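You operate a simulated robot arm through the tools that you are given. There is no shell and no other tool. Be economical: measure what you need, move in short steps, check, and stop when the job is done.

You run a simulated robot arm. Do the job below in one go: nothing can be reset, and whatever is moved stays where it is left.

TASK
Put one of the green brushes from the top of the white table on top of the grey can.

It is judged by the outcome, as a careful person would: the job done as asked, and still so three seconds after it is handed in. It fails if anything else is knocked over, pushed out of place, dropped, spilled or broken.

THE ROBOT
A 7-joint arm with a two-finger parallel gripper, fixed in place. Base frame: the origin is at the foot of the arm, x ahead of it, y to its left, z up; the work surface is at about z = 0. Lengths are in mm, angles in rad, forces in N, time in s.
With the tool pointing down near the work surface it reaches from about 240 to 620 mm from the base axis. Its first joint turns from -1.152 to 1.152 rad. Payload 2.6 kg.
The TCP is the grasp point between the finger pads, 30 mm short of the fingertips. In the tool frame z runs along the fingers and y along their closing line. The gripper opens to 94 mm. The fingers are 28 mm wide and 10 mm thick; the gripper's body (50 by 96 mm) begins 55 mm behind the TCP.
Orientation is that of the tool frame in the base frame, as a unit quaternion [w, x, y, z]. With the fingers straight down and closing along the base's y, the tool's x points along the base's -x, its y along +y and its z along -z.

THE INTERFACE
- The arm moves only by the tool drive_tool. Its argument "increments" is a list of rows, each a list of 5 numbers: the closure, from 0 (fully open) to 1 (shut), then the shift along the tool's x, y, z in mm, then the turn about the tool's z in degrees. In form: [[fingers, dx, dy, dz, twist], ...]. A call has 1 to 8 rows; each row is the pose to reach, as a shift and turn from the pose commanded when the call began, along the tool's axes at that moment. Each row takes 0.2 s and may step no farther than 50 mm and 0.15 rad from the row before; otherwise, or with a gripper value out of range, the whole call is refused. A pose out of reach is approached as far as the arm can. The call stops where the force on the tool passes 40 N (or 10 N more than at its start, if that is more) or the arm is blocked; 0.2 s more then pass. Each finger travels about 72 mm/s and halts on what it meets, pressing with about 23 N; the grip force reading is that of the motor and also rises with nothing between the fingers. The clock runs only during rows and for 0.2 s after the last one: add rows that repeat a pose to give the fingers time. It gives the time, the measured TCP pose, the force on the tool (base axes), the opening and the grip force at its end, in the units of the frame above (readings bear some noise), and new pictures: "show" is both (left out), scene, wrist or none.
- Cameras (640 x 400 px; columns grow to the right, rows downward): "scene" is fixed at [30.8, 424, 570.4]; the picture's right is [-0.83, -0.56, 0.00], its down [-0.29, 0.43, -0.86] and it looks along [0.48, -0.71, -0.51] (base axes); focal length 286 px, centre (320, 200). "wrist" rides on the gripper at [76, 14, -102] in the tool frame; the picture's right is [-0.18, 0.98, 0.00], its down [-0.75, -0.14, -0.64] and it looks along [-0.63, -0.12, 0.77] (tool axes); focal length 243 px, centre (320, 200).
- probe_pixels(camera, pixels): there is no depth. For up to 12 entries [column, row, z] of the newest picture of that camera ("zoom" is the newest enlarged one), the place [x, y] in the base frame at which the ray of that pixel passes the height z, good to about 2 mm. The clock stands still meanwhile.
- enlarge(camera, box): a new picture of the part [left, top, right, bottom] of that camera's present view, enlarged. The clock stands still meanwhile.
- sign_off(): hands the job in; it is judged then, once.

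Go step by step. Measure first, check grasps and placings, and put right what went wrong. The budget is 60 turns and 170 pictures, counting those below and the enlarged ones. Unless the task says otherwise, let go and move clear before handing in, and close with one line.

The tools are called after ">>>" as name(argument=value, ...) on one line, values as JSON. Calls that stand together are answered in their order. drive_tool: Moves the arm, as the interface text tells. Its arguments: {"type":"object","properties":{"increments":{"type":"array","items":{"type":"array","items":{"type":"number"}}},"show":{"type":"string","enum":["both","scene","wrist","none"]}},"required":["increments"]} The other tools are called the same way: probe_pixels (camera, pixels) gives the place at which the rays of pixels pass given heights; enlarge (camera, box) takes an enlarged picture of a part of a camera's view; sign_off () hands the job in.

At the start:

```text
time: 0.0
ee_pos: [345.0, -74.4, 390.7]
tcp_rot: [0.0, 0.001, 1.0, 0.0]
force: [-0.1, 0.8, 0.4]
width: 93.7
finger_force: 0.0
```

scene: 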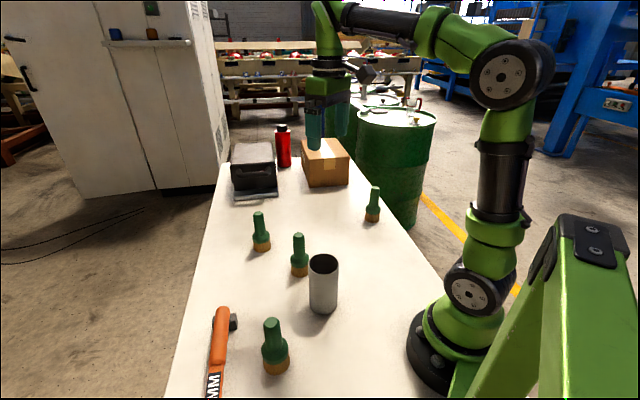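
wrist: 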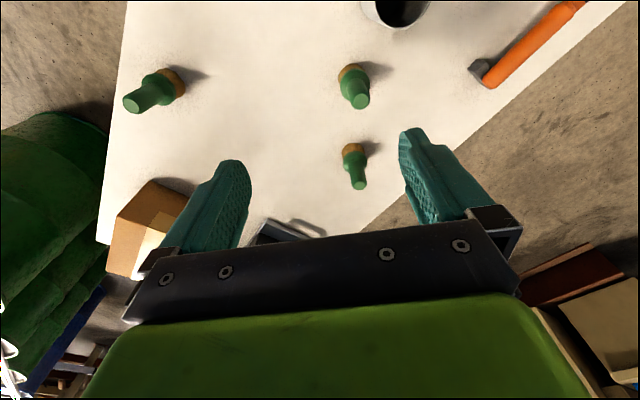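

The scene shows four upright green brushes (bases near (261,248), (299,272), (372,218), (275,368)) and the grey can at (323,283). I'll enlarge to see the can and brushes, and probe positions.

>>> enlarge(camera="scene", box=[230, 170, 400, 385])

>>> probe_pixels(camera="scene", pixels=[[261, 248, 0], [299, 274, 0], [372, 219, 0], [275, 370, 0], [323, 308, 0], [323, 262, 80], [323, 262, 100], [323, 262, 120], [258, 213, 80], [298, 235, 80], [375, 188, 80]])

>>> enlarge(camera="wrist", box=[100, 0, 500, 220])

```text
1.86 times, centred on (315, 278) of scene
```

zoom: 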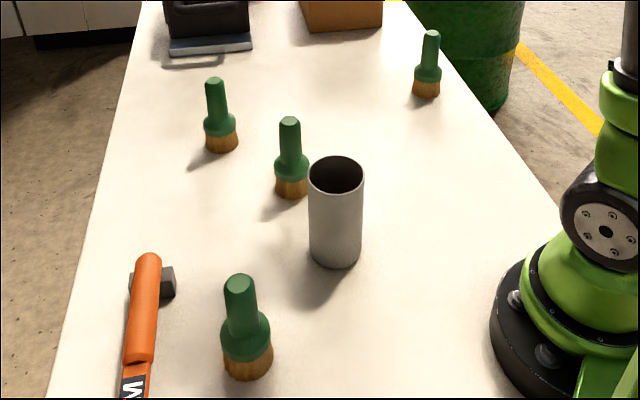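

```text
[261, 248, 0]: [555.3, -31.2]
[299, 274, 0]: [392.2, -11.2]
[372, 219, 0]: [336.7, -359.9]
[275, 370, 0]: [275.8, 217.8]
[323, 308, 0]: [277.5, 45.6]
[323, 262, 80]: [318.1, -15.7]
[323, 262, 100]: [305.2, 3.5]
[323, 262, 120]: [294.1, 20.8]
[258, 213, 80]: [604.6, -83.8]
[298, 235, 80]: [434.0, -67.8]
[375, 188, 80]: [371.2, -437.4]
```

```text
1.60 times, centred on (300, 110) of wrist
```

zoom: 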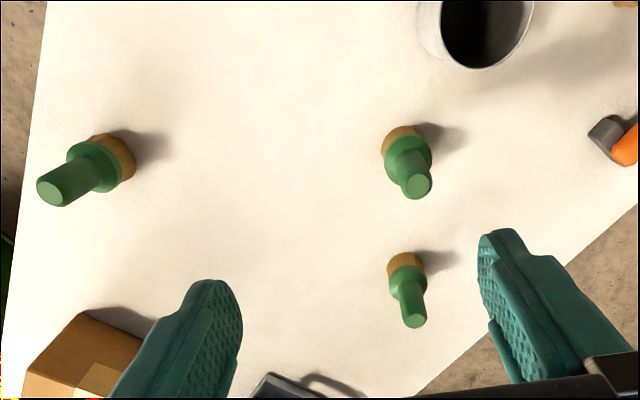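

The can is an open cup, so I need its inner diameter compared with the brush base. I'll move above it so the wrist camera sees both the can and the nearby brush.

>>> drive_tool(increments=[[0, 0, 35, 0, 0], [0, 10, 75, 0, 0], [0, 30, 95, 0, 0], [0, 45, 95, 0, 0]])

```text
time: 1.0
ee_pos: [299.0, 22.1, 389.4]
tcp_rot: [-0.001, 0.0, 1.0, 0.001]
force: [-0.2, -0.2, 0.0]
width: 93.9
finger_force: 0.0
```

scene: 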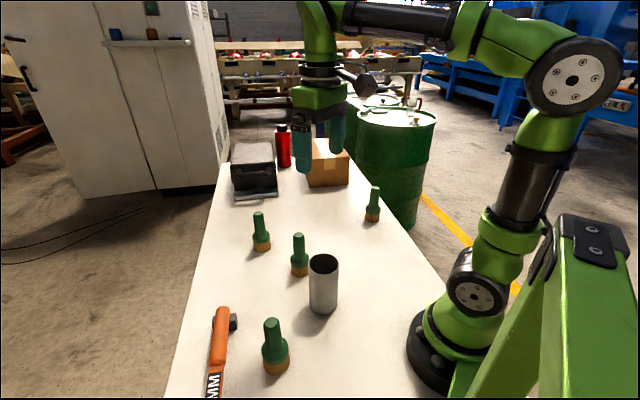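
wrist: 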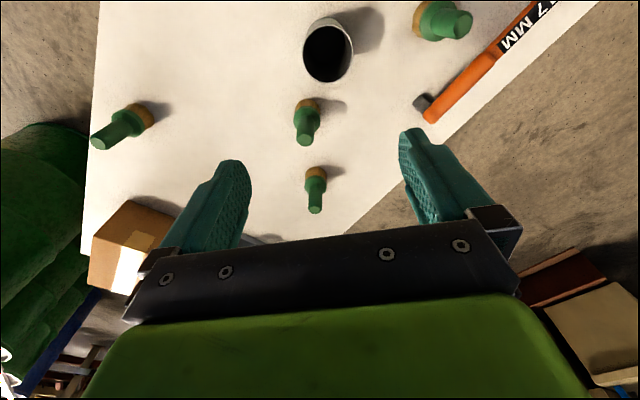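

>>> enlarge(camera="wrist", box=[270, 0, 400, 81])

>>> enlarge(camera="wrist", box=[250, 80, 378, 160])

>>> enlarge(camera="scene", box=[270, 220, 366, 320])

```text
4.92 times, centred on (335, 40) of wrist
```

zoom: 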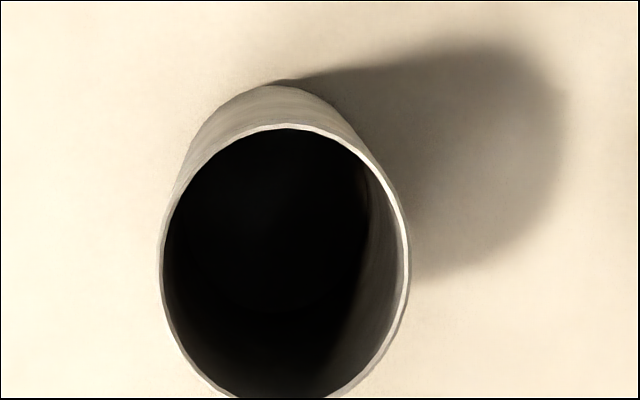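

```text
5.00 times, centred on (314, 120) of wrist
```

zoom: 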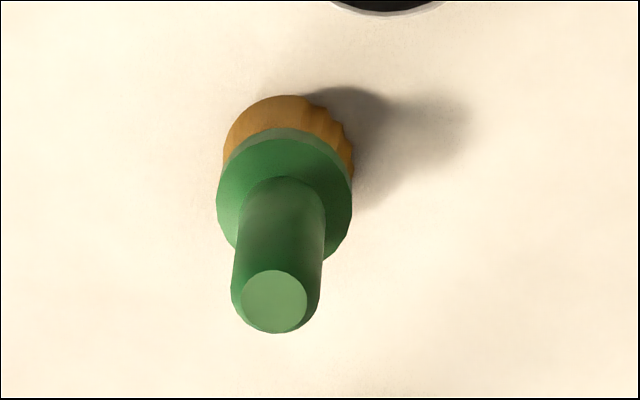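

```text
4.00 times, centred on (318, 270) of scene
```

zoom: 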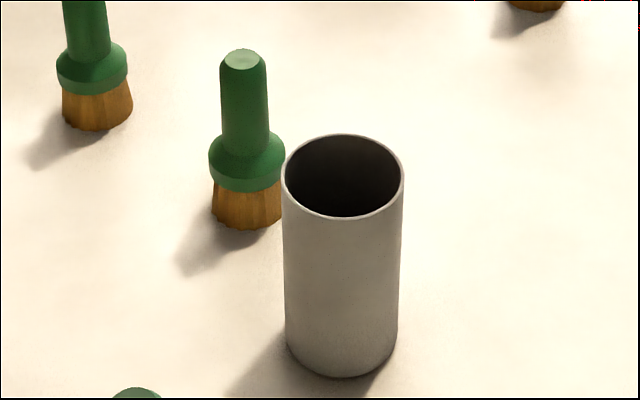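

The can is thin-walled and open. I'll triangulate the rim and the brush top and base from both cameras.

>>> probe_pixels(camera="zoom", pixels=[[343, 176, 110], [343, 176, 120], [343, 176, 130], [342, 378, 0], [284, 335, 0], [399, 335, 0], [242, 59, 100], [242, 59, 110], [242, 59, 120], [248, 229, 0], [281, 177, 122], [405, 177, 122]])

>>> probe_pixels(camera="wrist", pixels=[[302.5, 52, 120], [353.3, 52, 120], [328, 25, 120], [328, 53, 110], [328, 53, 120], [328, 53, 130], [305, 140, 100], [305, 140, 110], [305, 140, 120], [294.5, 109, 0], [320, 109, 0], [328, 17, 0]])

>>> enlarge(camera="wrist", box=[264, 10, 392, 90])

```text
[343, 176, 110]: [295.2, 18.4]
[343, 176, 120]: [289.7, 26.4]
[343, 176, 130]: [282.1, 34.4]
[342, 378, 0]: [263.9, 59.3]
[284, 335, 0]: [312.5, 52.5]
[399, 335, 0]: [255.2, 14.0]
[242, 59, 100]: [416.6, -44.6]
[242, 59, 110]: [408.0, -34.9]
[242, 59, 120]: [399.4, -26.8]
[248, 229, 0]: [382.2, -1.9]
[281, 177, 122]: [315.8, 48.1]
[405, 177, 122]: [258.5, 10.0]
```

```text
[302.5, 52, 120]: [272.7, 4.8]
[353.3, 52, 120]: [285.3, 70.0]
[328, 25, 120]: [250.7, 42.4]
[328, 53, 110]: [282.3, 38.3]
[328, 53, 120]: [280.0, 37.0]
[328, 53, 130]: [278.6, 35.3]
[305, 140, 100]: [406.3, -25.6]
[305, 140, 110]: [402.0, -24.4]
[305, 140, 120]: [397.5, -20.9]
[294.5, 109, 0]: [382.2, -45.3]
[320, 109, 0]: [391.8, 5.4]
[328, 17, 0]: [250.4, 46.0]
```

```text
5.00 times, centred on (328, 50) of wrist
```

zoom: 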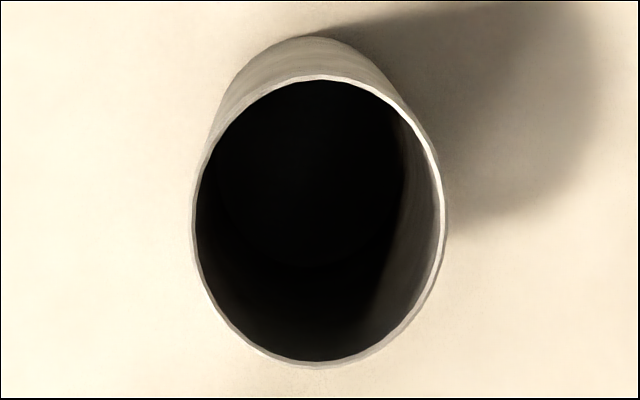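

The two cameras agree: the can is at about (282,35), height ~128, inner diameter ~62. The brush is at about (396,-22), height ~122, base Ø~51. A centred brush would fall in, so I'll stand it over the rim, with its centre ~26 mm from the can's axis. First I'll move above the brush.

>>> drive_tool(increments=[[0, -40, -20, 0, 0], [0, -80, -40, 20, 0], [0, -97, -44, 60, 0], [0, -97, -44, 105, 0], [0, -97, -44, 150, 0], [0, -97, -44, 190, 0], [0, -97, -44, 190, 0]])

```text
time: 2.6
ee_pos: [397.2, -22.2, 199.3]
tcp_rot: [0.0, 0.0, 1.0, 0.0]
force: [-0.6, 0.0, 0.0]
width: 94.4
finger_force: 0.1
```

scene: 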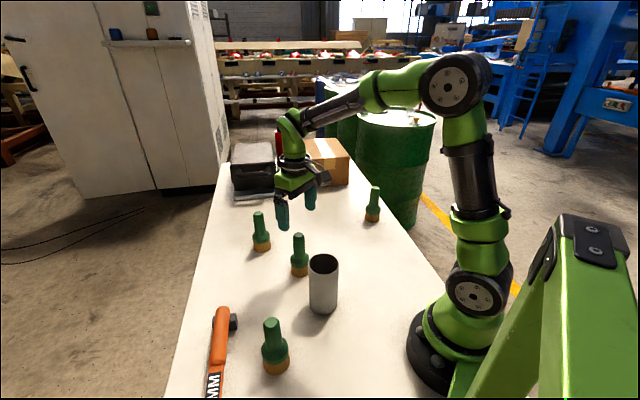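
wrist: 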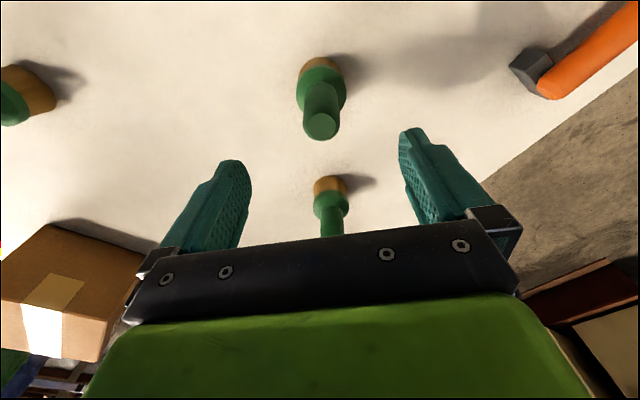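

>>> probe_pixels(camera="wrist", pixels=[[320.5, 126, 115], [320.5, 126, 120], [320.5, 126, 125], [304, 126, 122], [337, 126, 122]])

>>> enlarge(camera="wrist", box=[256, 50, 384, 150])

```text
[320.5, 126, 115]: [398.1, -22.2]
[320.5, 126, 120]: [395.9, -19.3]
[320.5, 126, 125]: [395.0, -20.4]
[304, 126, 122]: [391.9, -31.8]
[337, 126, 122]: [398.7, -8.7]
```

```text
4.00 times, centred on (320, 100) of wrist
```

zoom: 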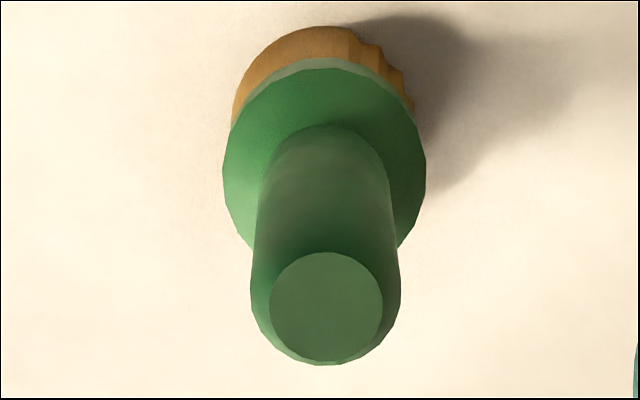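

The brush is at about (396,-20.5), well centred between the fingers. I'll descend to z≈92 and close in steps.

>>> drive_tool(increments=[[0, 1, 1.5, 35, 0], [0, 1, 1.5, 70, 0], [0, 1, 1.5, 100, 0], [0, 1, 1.5, 107, 0], [0, 1, 1.5, 107, 0]])

>>> drive_tool(increments=[[0.3, 0, 0, 0, 0], [0.6, 0, 0, 0, 0], [0.8, 0, 0, 0, 0], [0.9, 0, 0, 0, 0], [0.9, 0, 0, 0, 0], [0.9, 0, 0, 0, 0]])

```text
time: 3.8
ee_pos: [394.8, -21.4, 92.7]
tcp_rot: [0.0, 0.0, 1.0, 0.0]
force: [0.8, 0.6, 0.6]
width: 93.9
finger_force: 0.0
```

scene: 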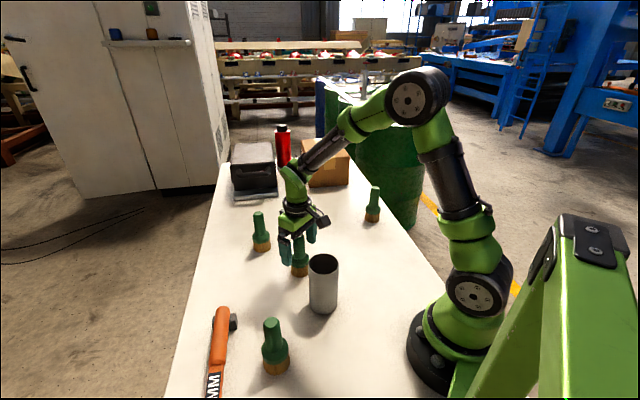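
wrist: 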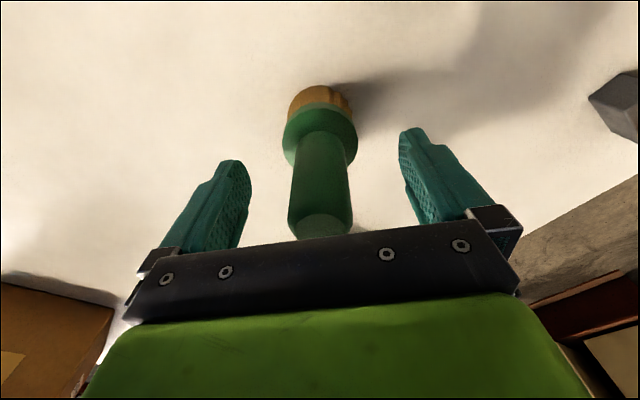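

```text
time: 5.2
ee_pos: [396.3, -21.7, 93.1]
tcp_rot: [0.0, 0.0, 1.0, -0.001]
force: [-0.2, 0.5, 0.0]
width: 30.2
finger_force: 23.4
```

scene: 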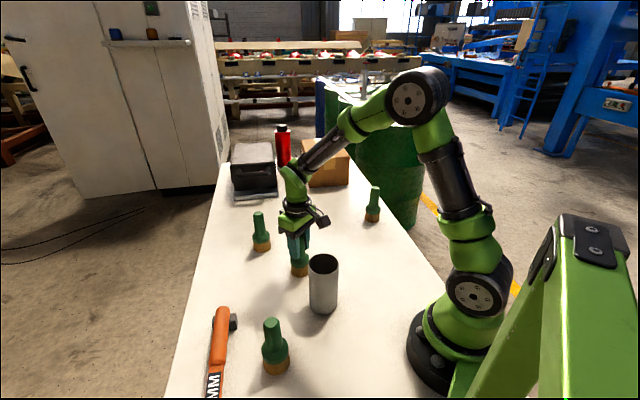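
wrist: 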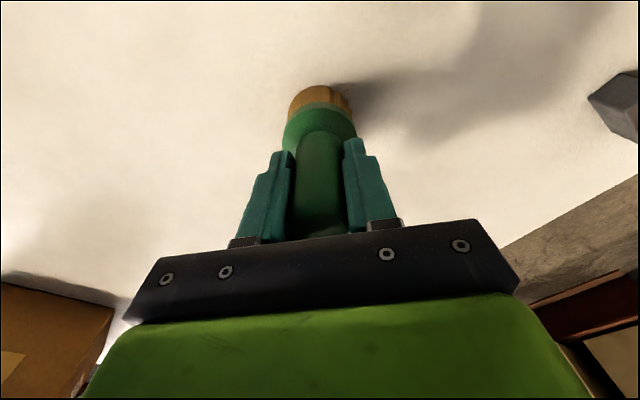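

The brush is gripped at an opening of 30 mm, 23 N. I'll lift it straight up to about z 290.

>>> drive_tool(increments=[[0.9, 0, 0, -15, 0], [0.9, 0, 0, -45, 0], [0.9, 0, 0, -85, 0], [0.9, 0, 0, -125, 0], [0.9, 0, 0, -165, 0], [0.9, 0, 0, -200, 0], [0.9, 0, 0, -200, 0]])

```text
time: 6.8
ee_pos: [394.7, -21.6, 293.8]
tcp_rot: [0.001, -0.001, 1.0, 0.0]
force: [0.9, 0.8, -0.9]
width: 30.0
finger_force: 22.9
```

scene: 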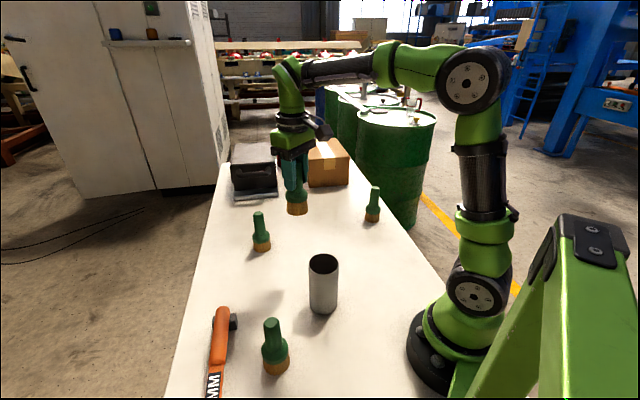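
wrist: 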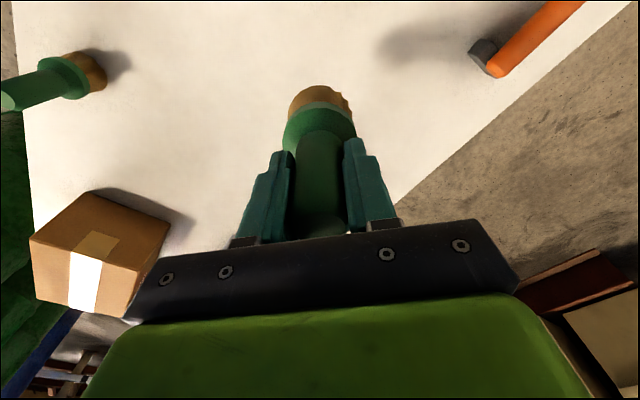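

The brush is held and hangs clear. I'll move it over the planned spot (308,35) at this height, then measure the relative position.

>>> drive_tool(increments=[[0.9, 20, 15, 0, 0], [0.9, 45, 30, 0, 0], [0.9, 70, 46, 0, 0], [0.9, 88, 57, 0, 0], [0.9, 88, 57, 20, 0], [0.9, 88, 57, 40, 0], [0.9, 88, 57, 40, 0]])

>>> enlarge(camera="wrist", box=[240, 0, 400, 100])

>>> enlarge(camera="scene", box=[270, 220, 366, 320])

```text
time: 8.4
ee_pos: [307.6, 37.1, 253.6]
tcp_rot: [0.0, 0.0, 1.0, 0.0]
force: [-0.1, 0.0, -1.8]
width: 29.8
finger_force: 23.3
```

scene: 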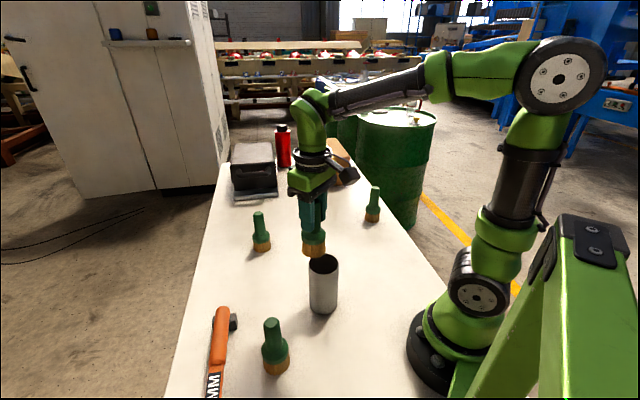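
wrist: 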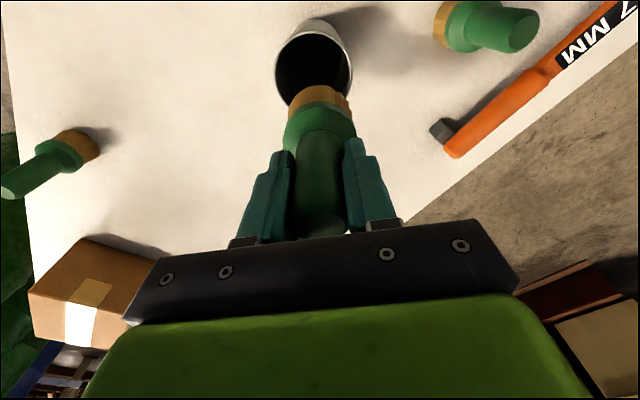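

```text
4.00 times, centred on (320, 50) of wrist
```

zoom: 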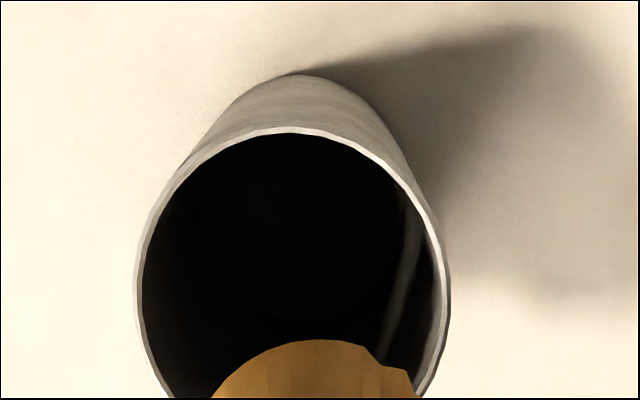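

```text
4.00 times, centred on (318, 270) of scene
```

zoom: 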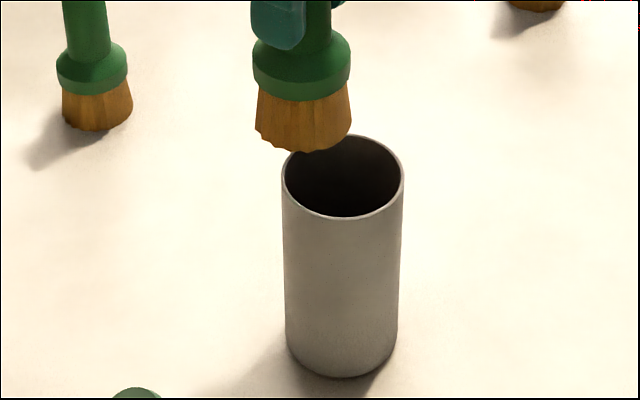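

I'll refine the can centre with rim points in both views at rim height, and check the brush base.

>>> probe_pixels(camera="zoom", pixels=[[281, 177, 128], [405, 177, 128], [346, 134, 128], [342, 218, 128], [281, 177, 125], [405, 177, 125], [346, 134, 125], [342, 218, 125], [256, 130, 161], [352, 130, 161], [303, 152, 161]])

>>> probe_pixels(camera="wrist", pixels=[[274.2, 70, 128], [352.3, 70, 128], [313, 32.3, 128], [274.2, 70, 125], [352.3, 70, 125], [313, 32.3, 125], [320, 84.7, 161], [289.5, 99, 161], [350, 99, 161], [313, 18.8, 0]])

```text
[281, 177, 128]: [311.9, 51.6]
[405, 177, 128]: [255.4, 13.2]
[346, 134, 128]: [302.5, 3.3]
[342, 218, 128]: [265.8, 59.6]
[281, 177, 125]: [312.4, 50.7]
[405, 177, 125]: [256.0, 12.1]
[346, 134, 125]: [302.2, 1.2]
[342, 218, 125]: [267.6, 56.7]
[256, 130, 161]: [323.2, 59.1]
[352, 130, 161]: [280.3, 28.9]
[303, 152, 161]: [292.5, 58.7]
```

```text
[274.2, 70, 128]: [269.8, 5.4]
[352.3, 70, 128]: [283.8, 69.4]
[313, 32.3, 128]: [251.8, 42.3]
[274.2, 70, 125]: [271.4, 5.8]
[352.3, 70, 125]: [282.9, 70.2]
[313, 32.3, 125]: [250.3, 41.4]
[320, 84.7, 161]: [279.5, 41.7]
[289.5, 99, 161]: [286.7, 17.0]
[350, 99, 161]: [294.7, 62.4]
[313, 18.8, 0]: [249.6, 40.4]
```

The can's centre is about (284,34) and the brush's is about (306.5,37). I'll shift +4 in x and -2.5 in y for a ~26.5 mm offset, then go down to just above the rim.

>>> drive_tool(increments=[[0.9, -4, -2.5, 0, 0], [0.9, -4, -2.5, 10, 0], [0.9, -4, -2.5, 20, 0], [0.9, -4, -2.5, 27, 0], [0.9, -4, -2.5, 27, 0]])

>>> enlarge(camera="scene", box=[270, 220, 366, 320])

>>> enlarge(camera="wrist", box=[240, 30, 400, 130])

```text
time: 9.6
ee_pos: [311.4, 34.8, 226.7]
tcp_rot: [0.0, -0.001, 1.0, 0.0]
force: [0.4, -0.1, -1.0]
width: 29.8
finger_force: 22.9
```

scene: 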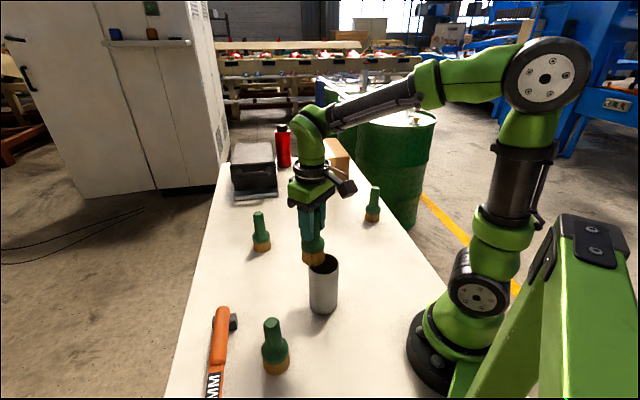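
wrist: 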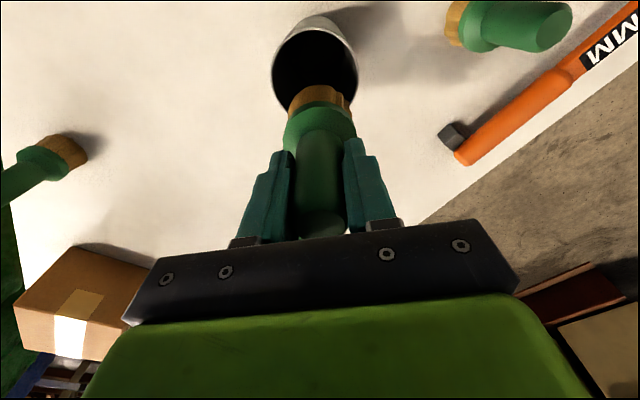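

```text
4.00 times, centred on (318, 270) of scene
```

zoom: 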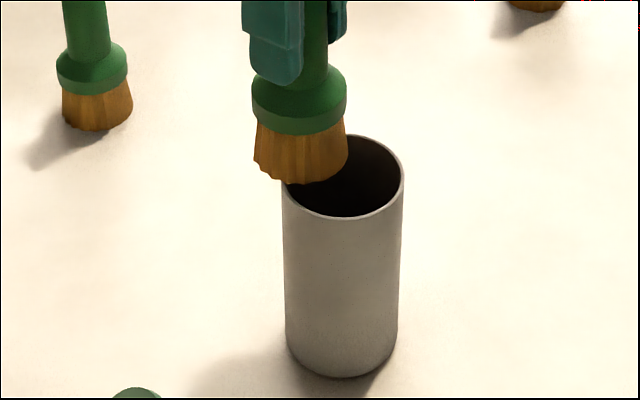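

```text
4.00 times, centred on (320, 80) of wrist
```

zoom: 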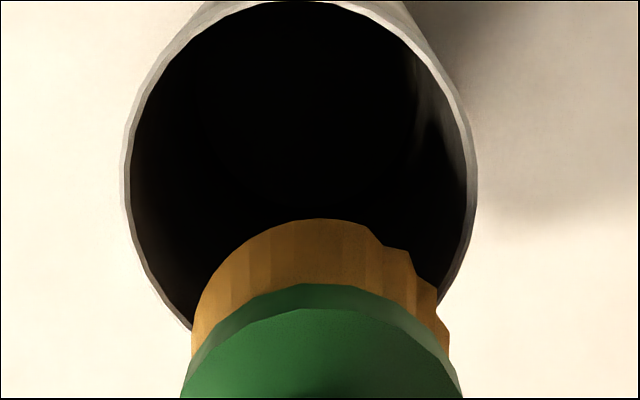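

The brush base is ~5 mm above the rim and overlaps its far side as planned. I'll lower it in small steps and watch the force.

>>> drive_tool(increments=[[0.9, 0, 0, 2, 0], [0.9, 0, 0, 3, 0], [0.9, 0, 0, 3, 0]], show="none")

>>> drive_tool(increments=[[0.9, 0, 0, 1, 0], [0.9, 0, 0, 1, 0]], show="none")

>>> drive_tool(increments=[[0.9, 0, 0, 1, 0], [0.9, 0, 0, 1, 0]], show="scene")

```text
time: 10.4
ee_pos: [313.5, 33.0, 224.3]
tcp_rot: [0.001, 0.0, 1.0, 0.0]
force: [1.1, -1.2, 16.3]
width: 30.2
finger_force: 23.2
```

```text
time: 11.0
ee_pos: [311.7, 34.3, 222.2]
tcp_rot: [0.001, 0.0, 1.0, 0.0]
force: [1.5, -0.4, 15.1]
width: 29.8
finger_force: 23.3
```

```text
time: 11.6
ee_pos: [311.3, 34.5, 222.6]
tcp_rot: [0.001, 0.0, 1.0, 0.0]
force: [0.8, 0.1, 15.3]
width: 29.7
finger_force: 22.9
```

scene: 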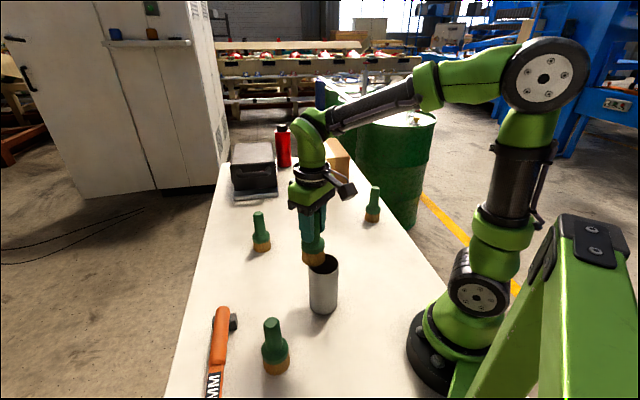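

Contact at ~15 N held steady, so the brush is resting on the rim with slight slip in the pads. I'll check for tilt before releasing.

>>> enlarge(camera="scene", box=[270, 220, 366, 320])

>>> enlarge(camera="wrist", box=[220, 0, 420, 240])

```text
4.00 times, centred on (318, 270) of scene
```

zoom: 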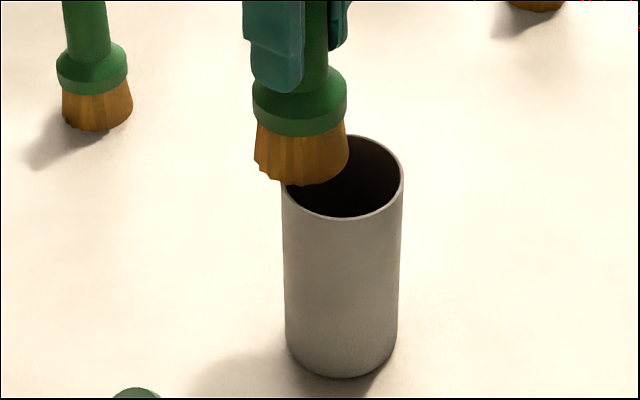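

```text
1.67 times, centred on (320, 120) of wrist
```

zoom: 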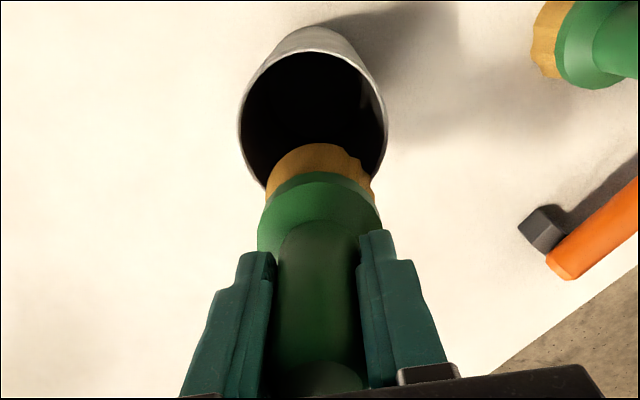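

The brush looks upright and seated. I'll relieve the press slightly (up 1 mm) and read the force.

>>> drive_tool(increments=[[0.9, 0, 0, -0.5, 0], [0.9, 0, 0, -0.8, 0], [0.9, 0, 0, -0.8, 0]], show="none")

```text
time: 12.4
ee_pos: [311.9, 34.3, 223.1]
tcp_rot: [-0.001, 0.0, 1.0, -0.001]
force: [1.6, -1.0, 6.6]
width: 29.8
finger_force: 22.9
```

6.6 N of contact remains. I'll ease up another 0.4 mm, then open slightly.

>>> drive_tool(increments=[[0.9, 0, 0, -0.4, 0], [0.9, 0, 0, -0.4, 0], [0.67, 0, 0, -0.4, 0], [0.64, 0, 0, -0.4, 0], [0.6, 0, 0, -0.4, 0], [0.6, 0, 0, -0.4, 0]])

>>> enlarge(camera="scene", box=[270, 200, 366, 320])

>>> enlarge(camera="wrist", box=[220, 0, 420, 240])

```text
time: 13.8
ee_pos: [312.6, 33.4, 222.4]
tcp_rot: [0.0, 0.0, 1.0, 0.0]
force: [-0.2, 0.6, 0.0]
width: 37.6
finger_force: 0.0
```

scene: 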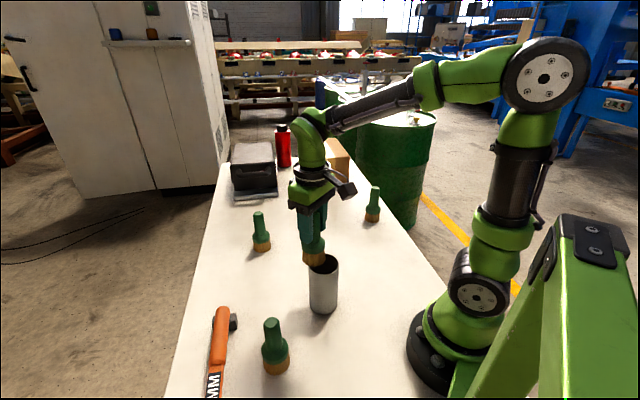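
wrist: 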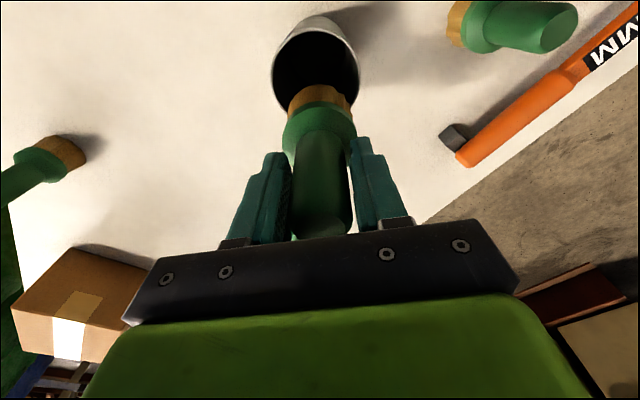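

```text
3.33 times, centred on (318, 260) of scene
```

zoom: 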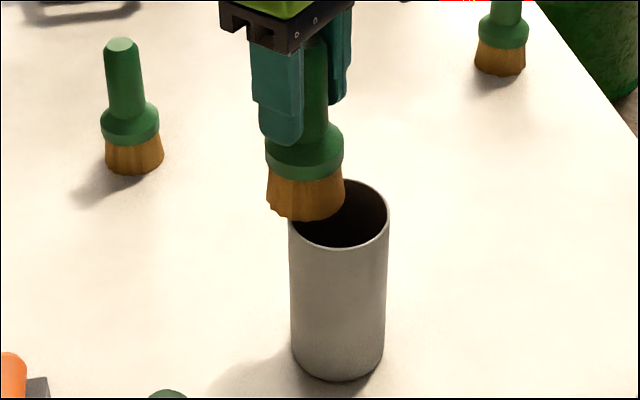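

```text
1.67 times, centred on (320, 120) of wrist
```

zoom: 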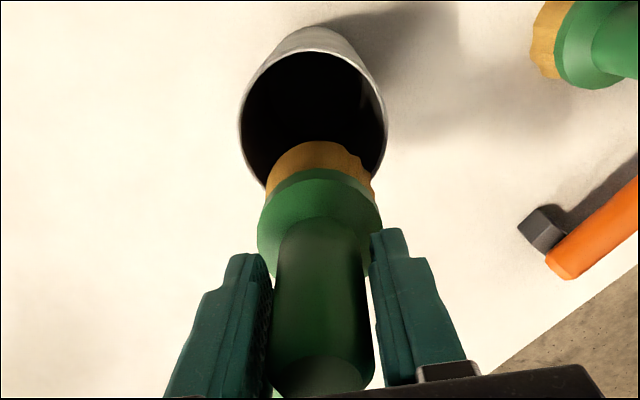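

The pads are open at 37.6 mm and the brush stands. I'll wait about 1 s with the fingers near, to see if it's creeping.

>>> drive_tool(increments=[[0.56, 0, 0, 0, 0], [0.56, 0, 0, 0, 0], [0.56, 0, 0, 0, 0], [0.56, 0, 0, 0, 0], [0.56, 0, 0, 0, 0]], show="wrist")

>>> enlarge(camera="wrist", box=[220, 0, 420, 240])

>>> enlarge(camera="scene", box=[270, 200, 366, 320])

```text
time: 15.0
ee_pos: [311.6, 33.5, 223.5]
tcp_rot: [0.0, 0.001, 1.0, -0.001]
force: [-1.0, -0.2, 0.1]
width: 41.4
finger_force: 0.1
```

wrist: 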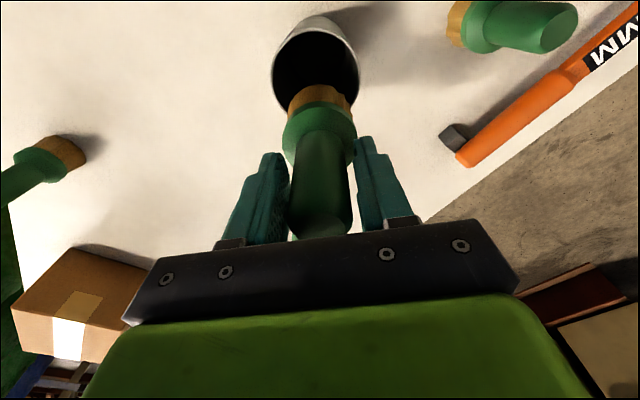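

```text
1.67 times, centred on (320, 120) of wrist
```

zoom: 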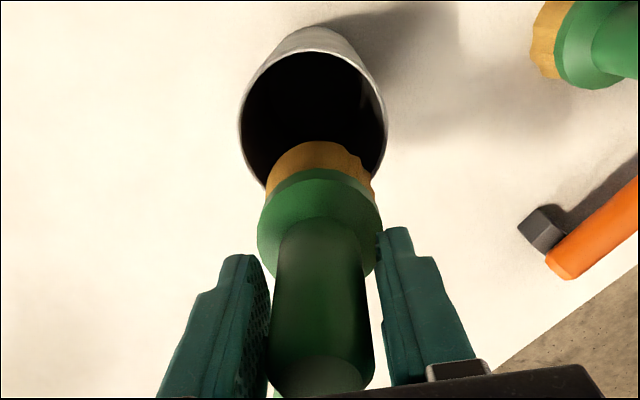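

```text
3.33 times, centred on (318, 260) of scene
```

zoom: 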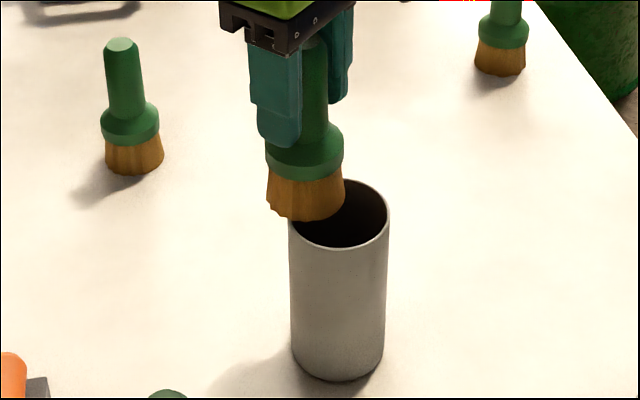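

The brush hasn't moved while the fingers opened further, so it stands by itself. I'll open fully, then rise straight up.

>>> drive_tool(increments=[[0.4, 0, 0, 0, 0], [0.2, 0, 0, 0, 0], [0.2, 0, 0, 0, 0], [0.2, 0, 0, -10, 0], [0.2, 0, 0, -40, 0], [0.2, 0, 0, -80, 0], [0.2, 0, 0, -120, 0], [0.2, 0, 0, -140, 0]])

>>> enlarge(camera="scene", box=[270, 200, 366, 320])

```text
time: 16.8
ee_pos: [311.7, 34.2, 363.0]
tcp_rot: [-0.001, 0.0, 1.0, 0.0]
force: [-0.2, 0.1, 0.1]
width: 75.2
finger_force: 0.1
```

scene: 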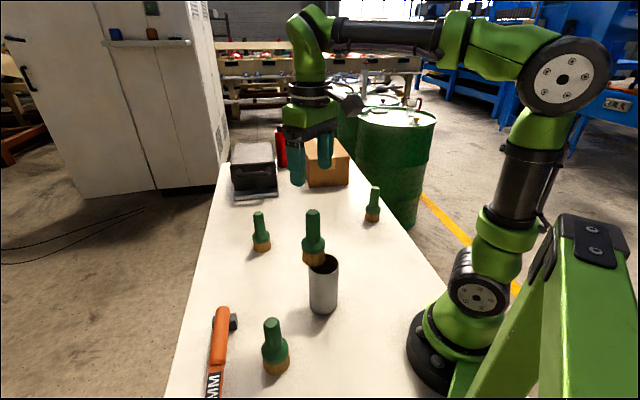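
wrist: 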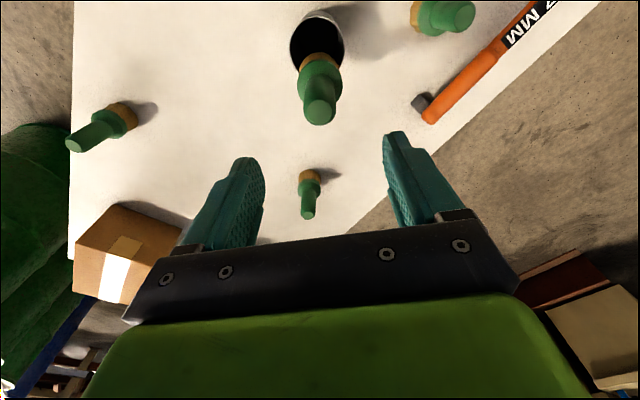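

```text
3.33 times, centred on (318, 260) of scene
```

zoom: 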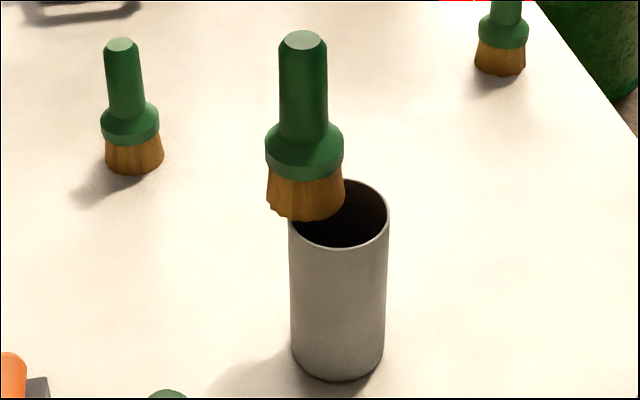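

The brush stands upright on the can's rim with the gripper clear. I'll wait about 1.5 s to confirm it is still.

>>> drive_tool(increments=[[0.2, 0, 0, 0, 0], [0.2, 0, 0, 0, 0], [0.2, 0, 0, 0, 0], [0.2, 0, 0, 0, 0], [0.2, 0, 0, 0, 0], [0.2, 0, 0, 0, 0], [0.2, 0, 0, 0, 0], [0.2, 0, 0, 0, 0]], show="scene")

>>> enlarge(camera="scene", box=[270, 200, 366, 320])

```text
time: 18.6
ee_pos: [310.3, 33.1, 362.7]
tcp_rot: [-0.001, 0.0, 1.0, 0.0]
force: [0.0, 0.4, -0.2]
width: 75.1
finger_force: 0.0
```

scene: 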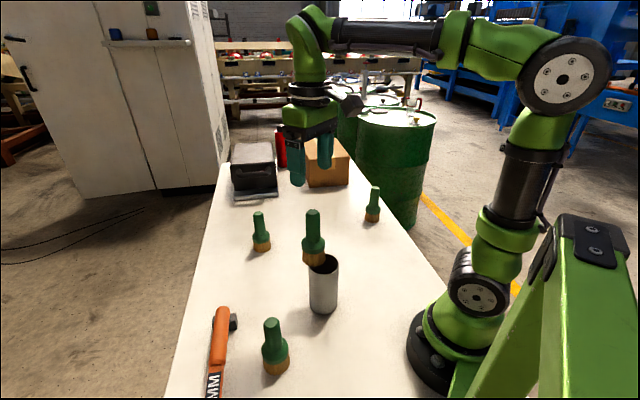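

```text
3.33 times, centred on (318, 260) of scene
```

zoom: 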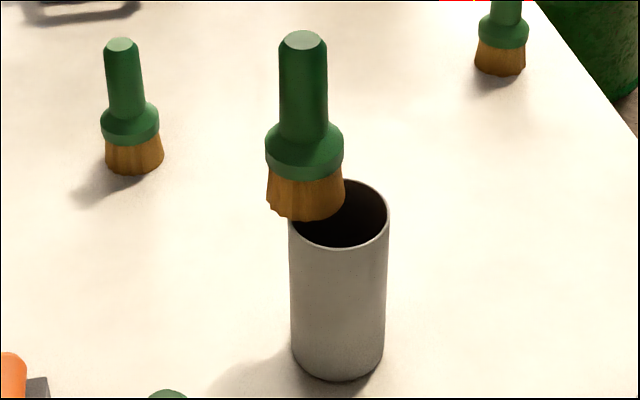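

The picture is unchanged: the brush stands steadily on the can and nothing else has moved. I'm handing in.

>>> sign_off()

```text
The job is handed in.
```

One green brush now stands upright on the rim of the grey can, off-centre because the can is open and wider than the brush; it stayed still for about 2 s before I handed in, and nothing else was moved.
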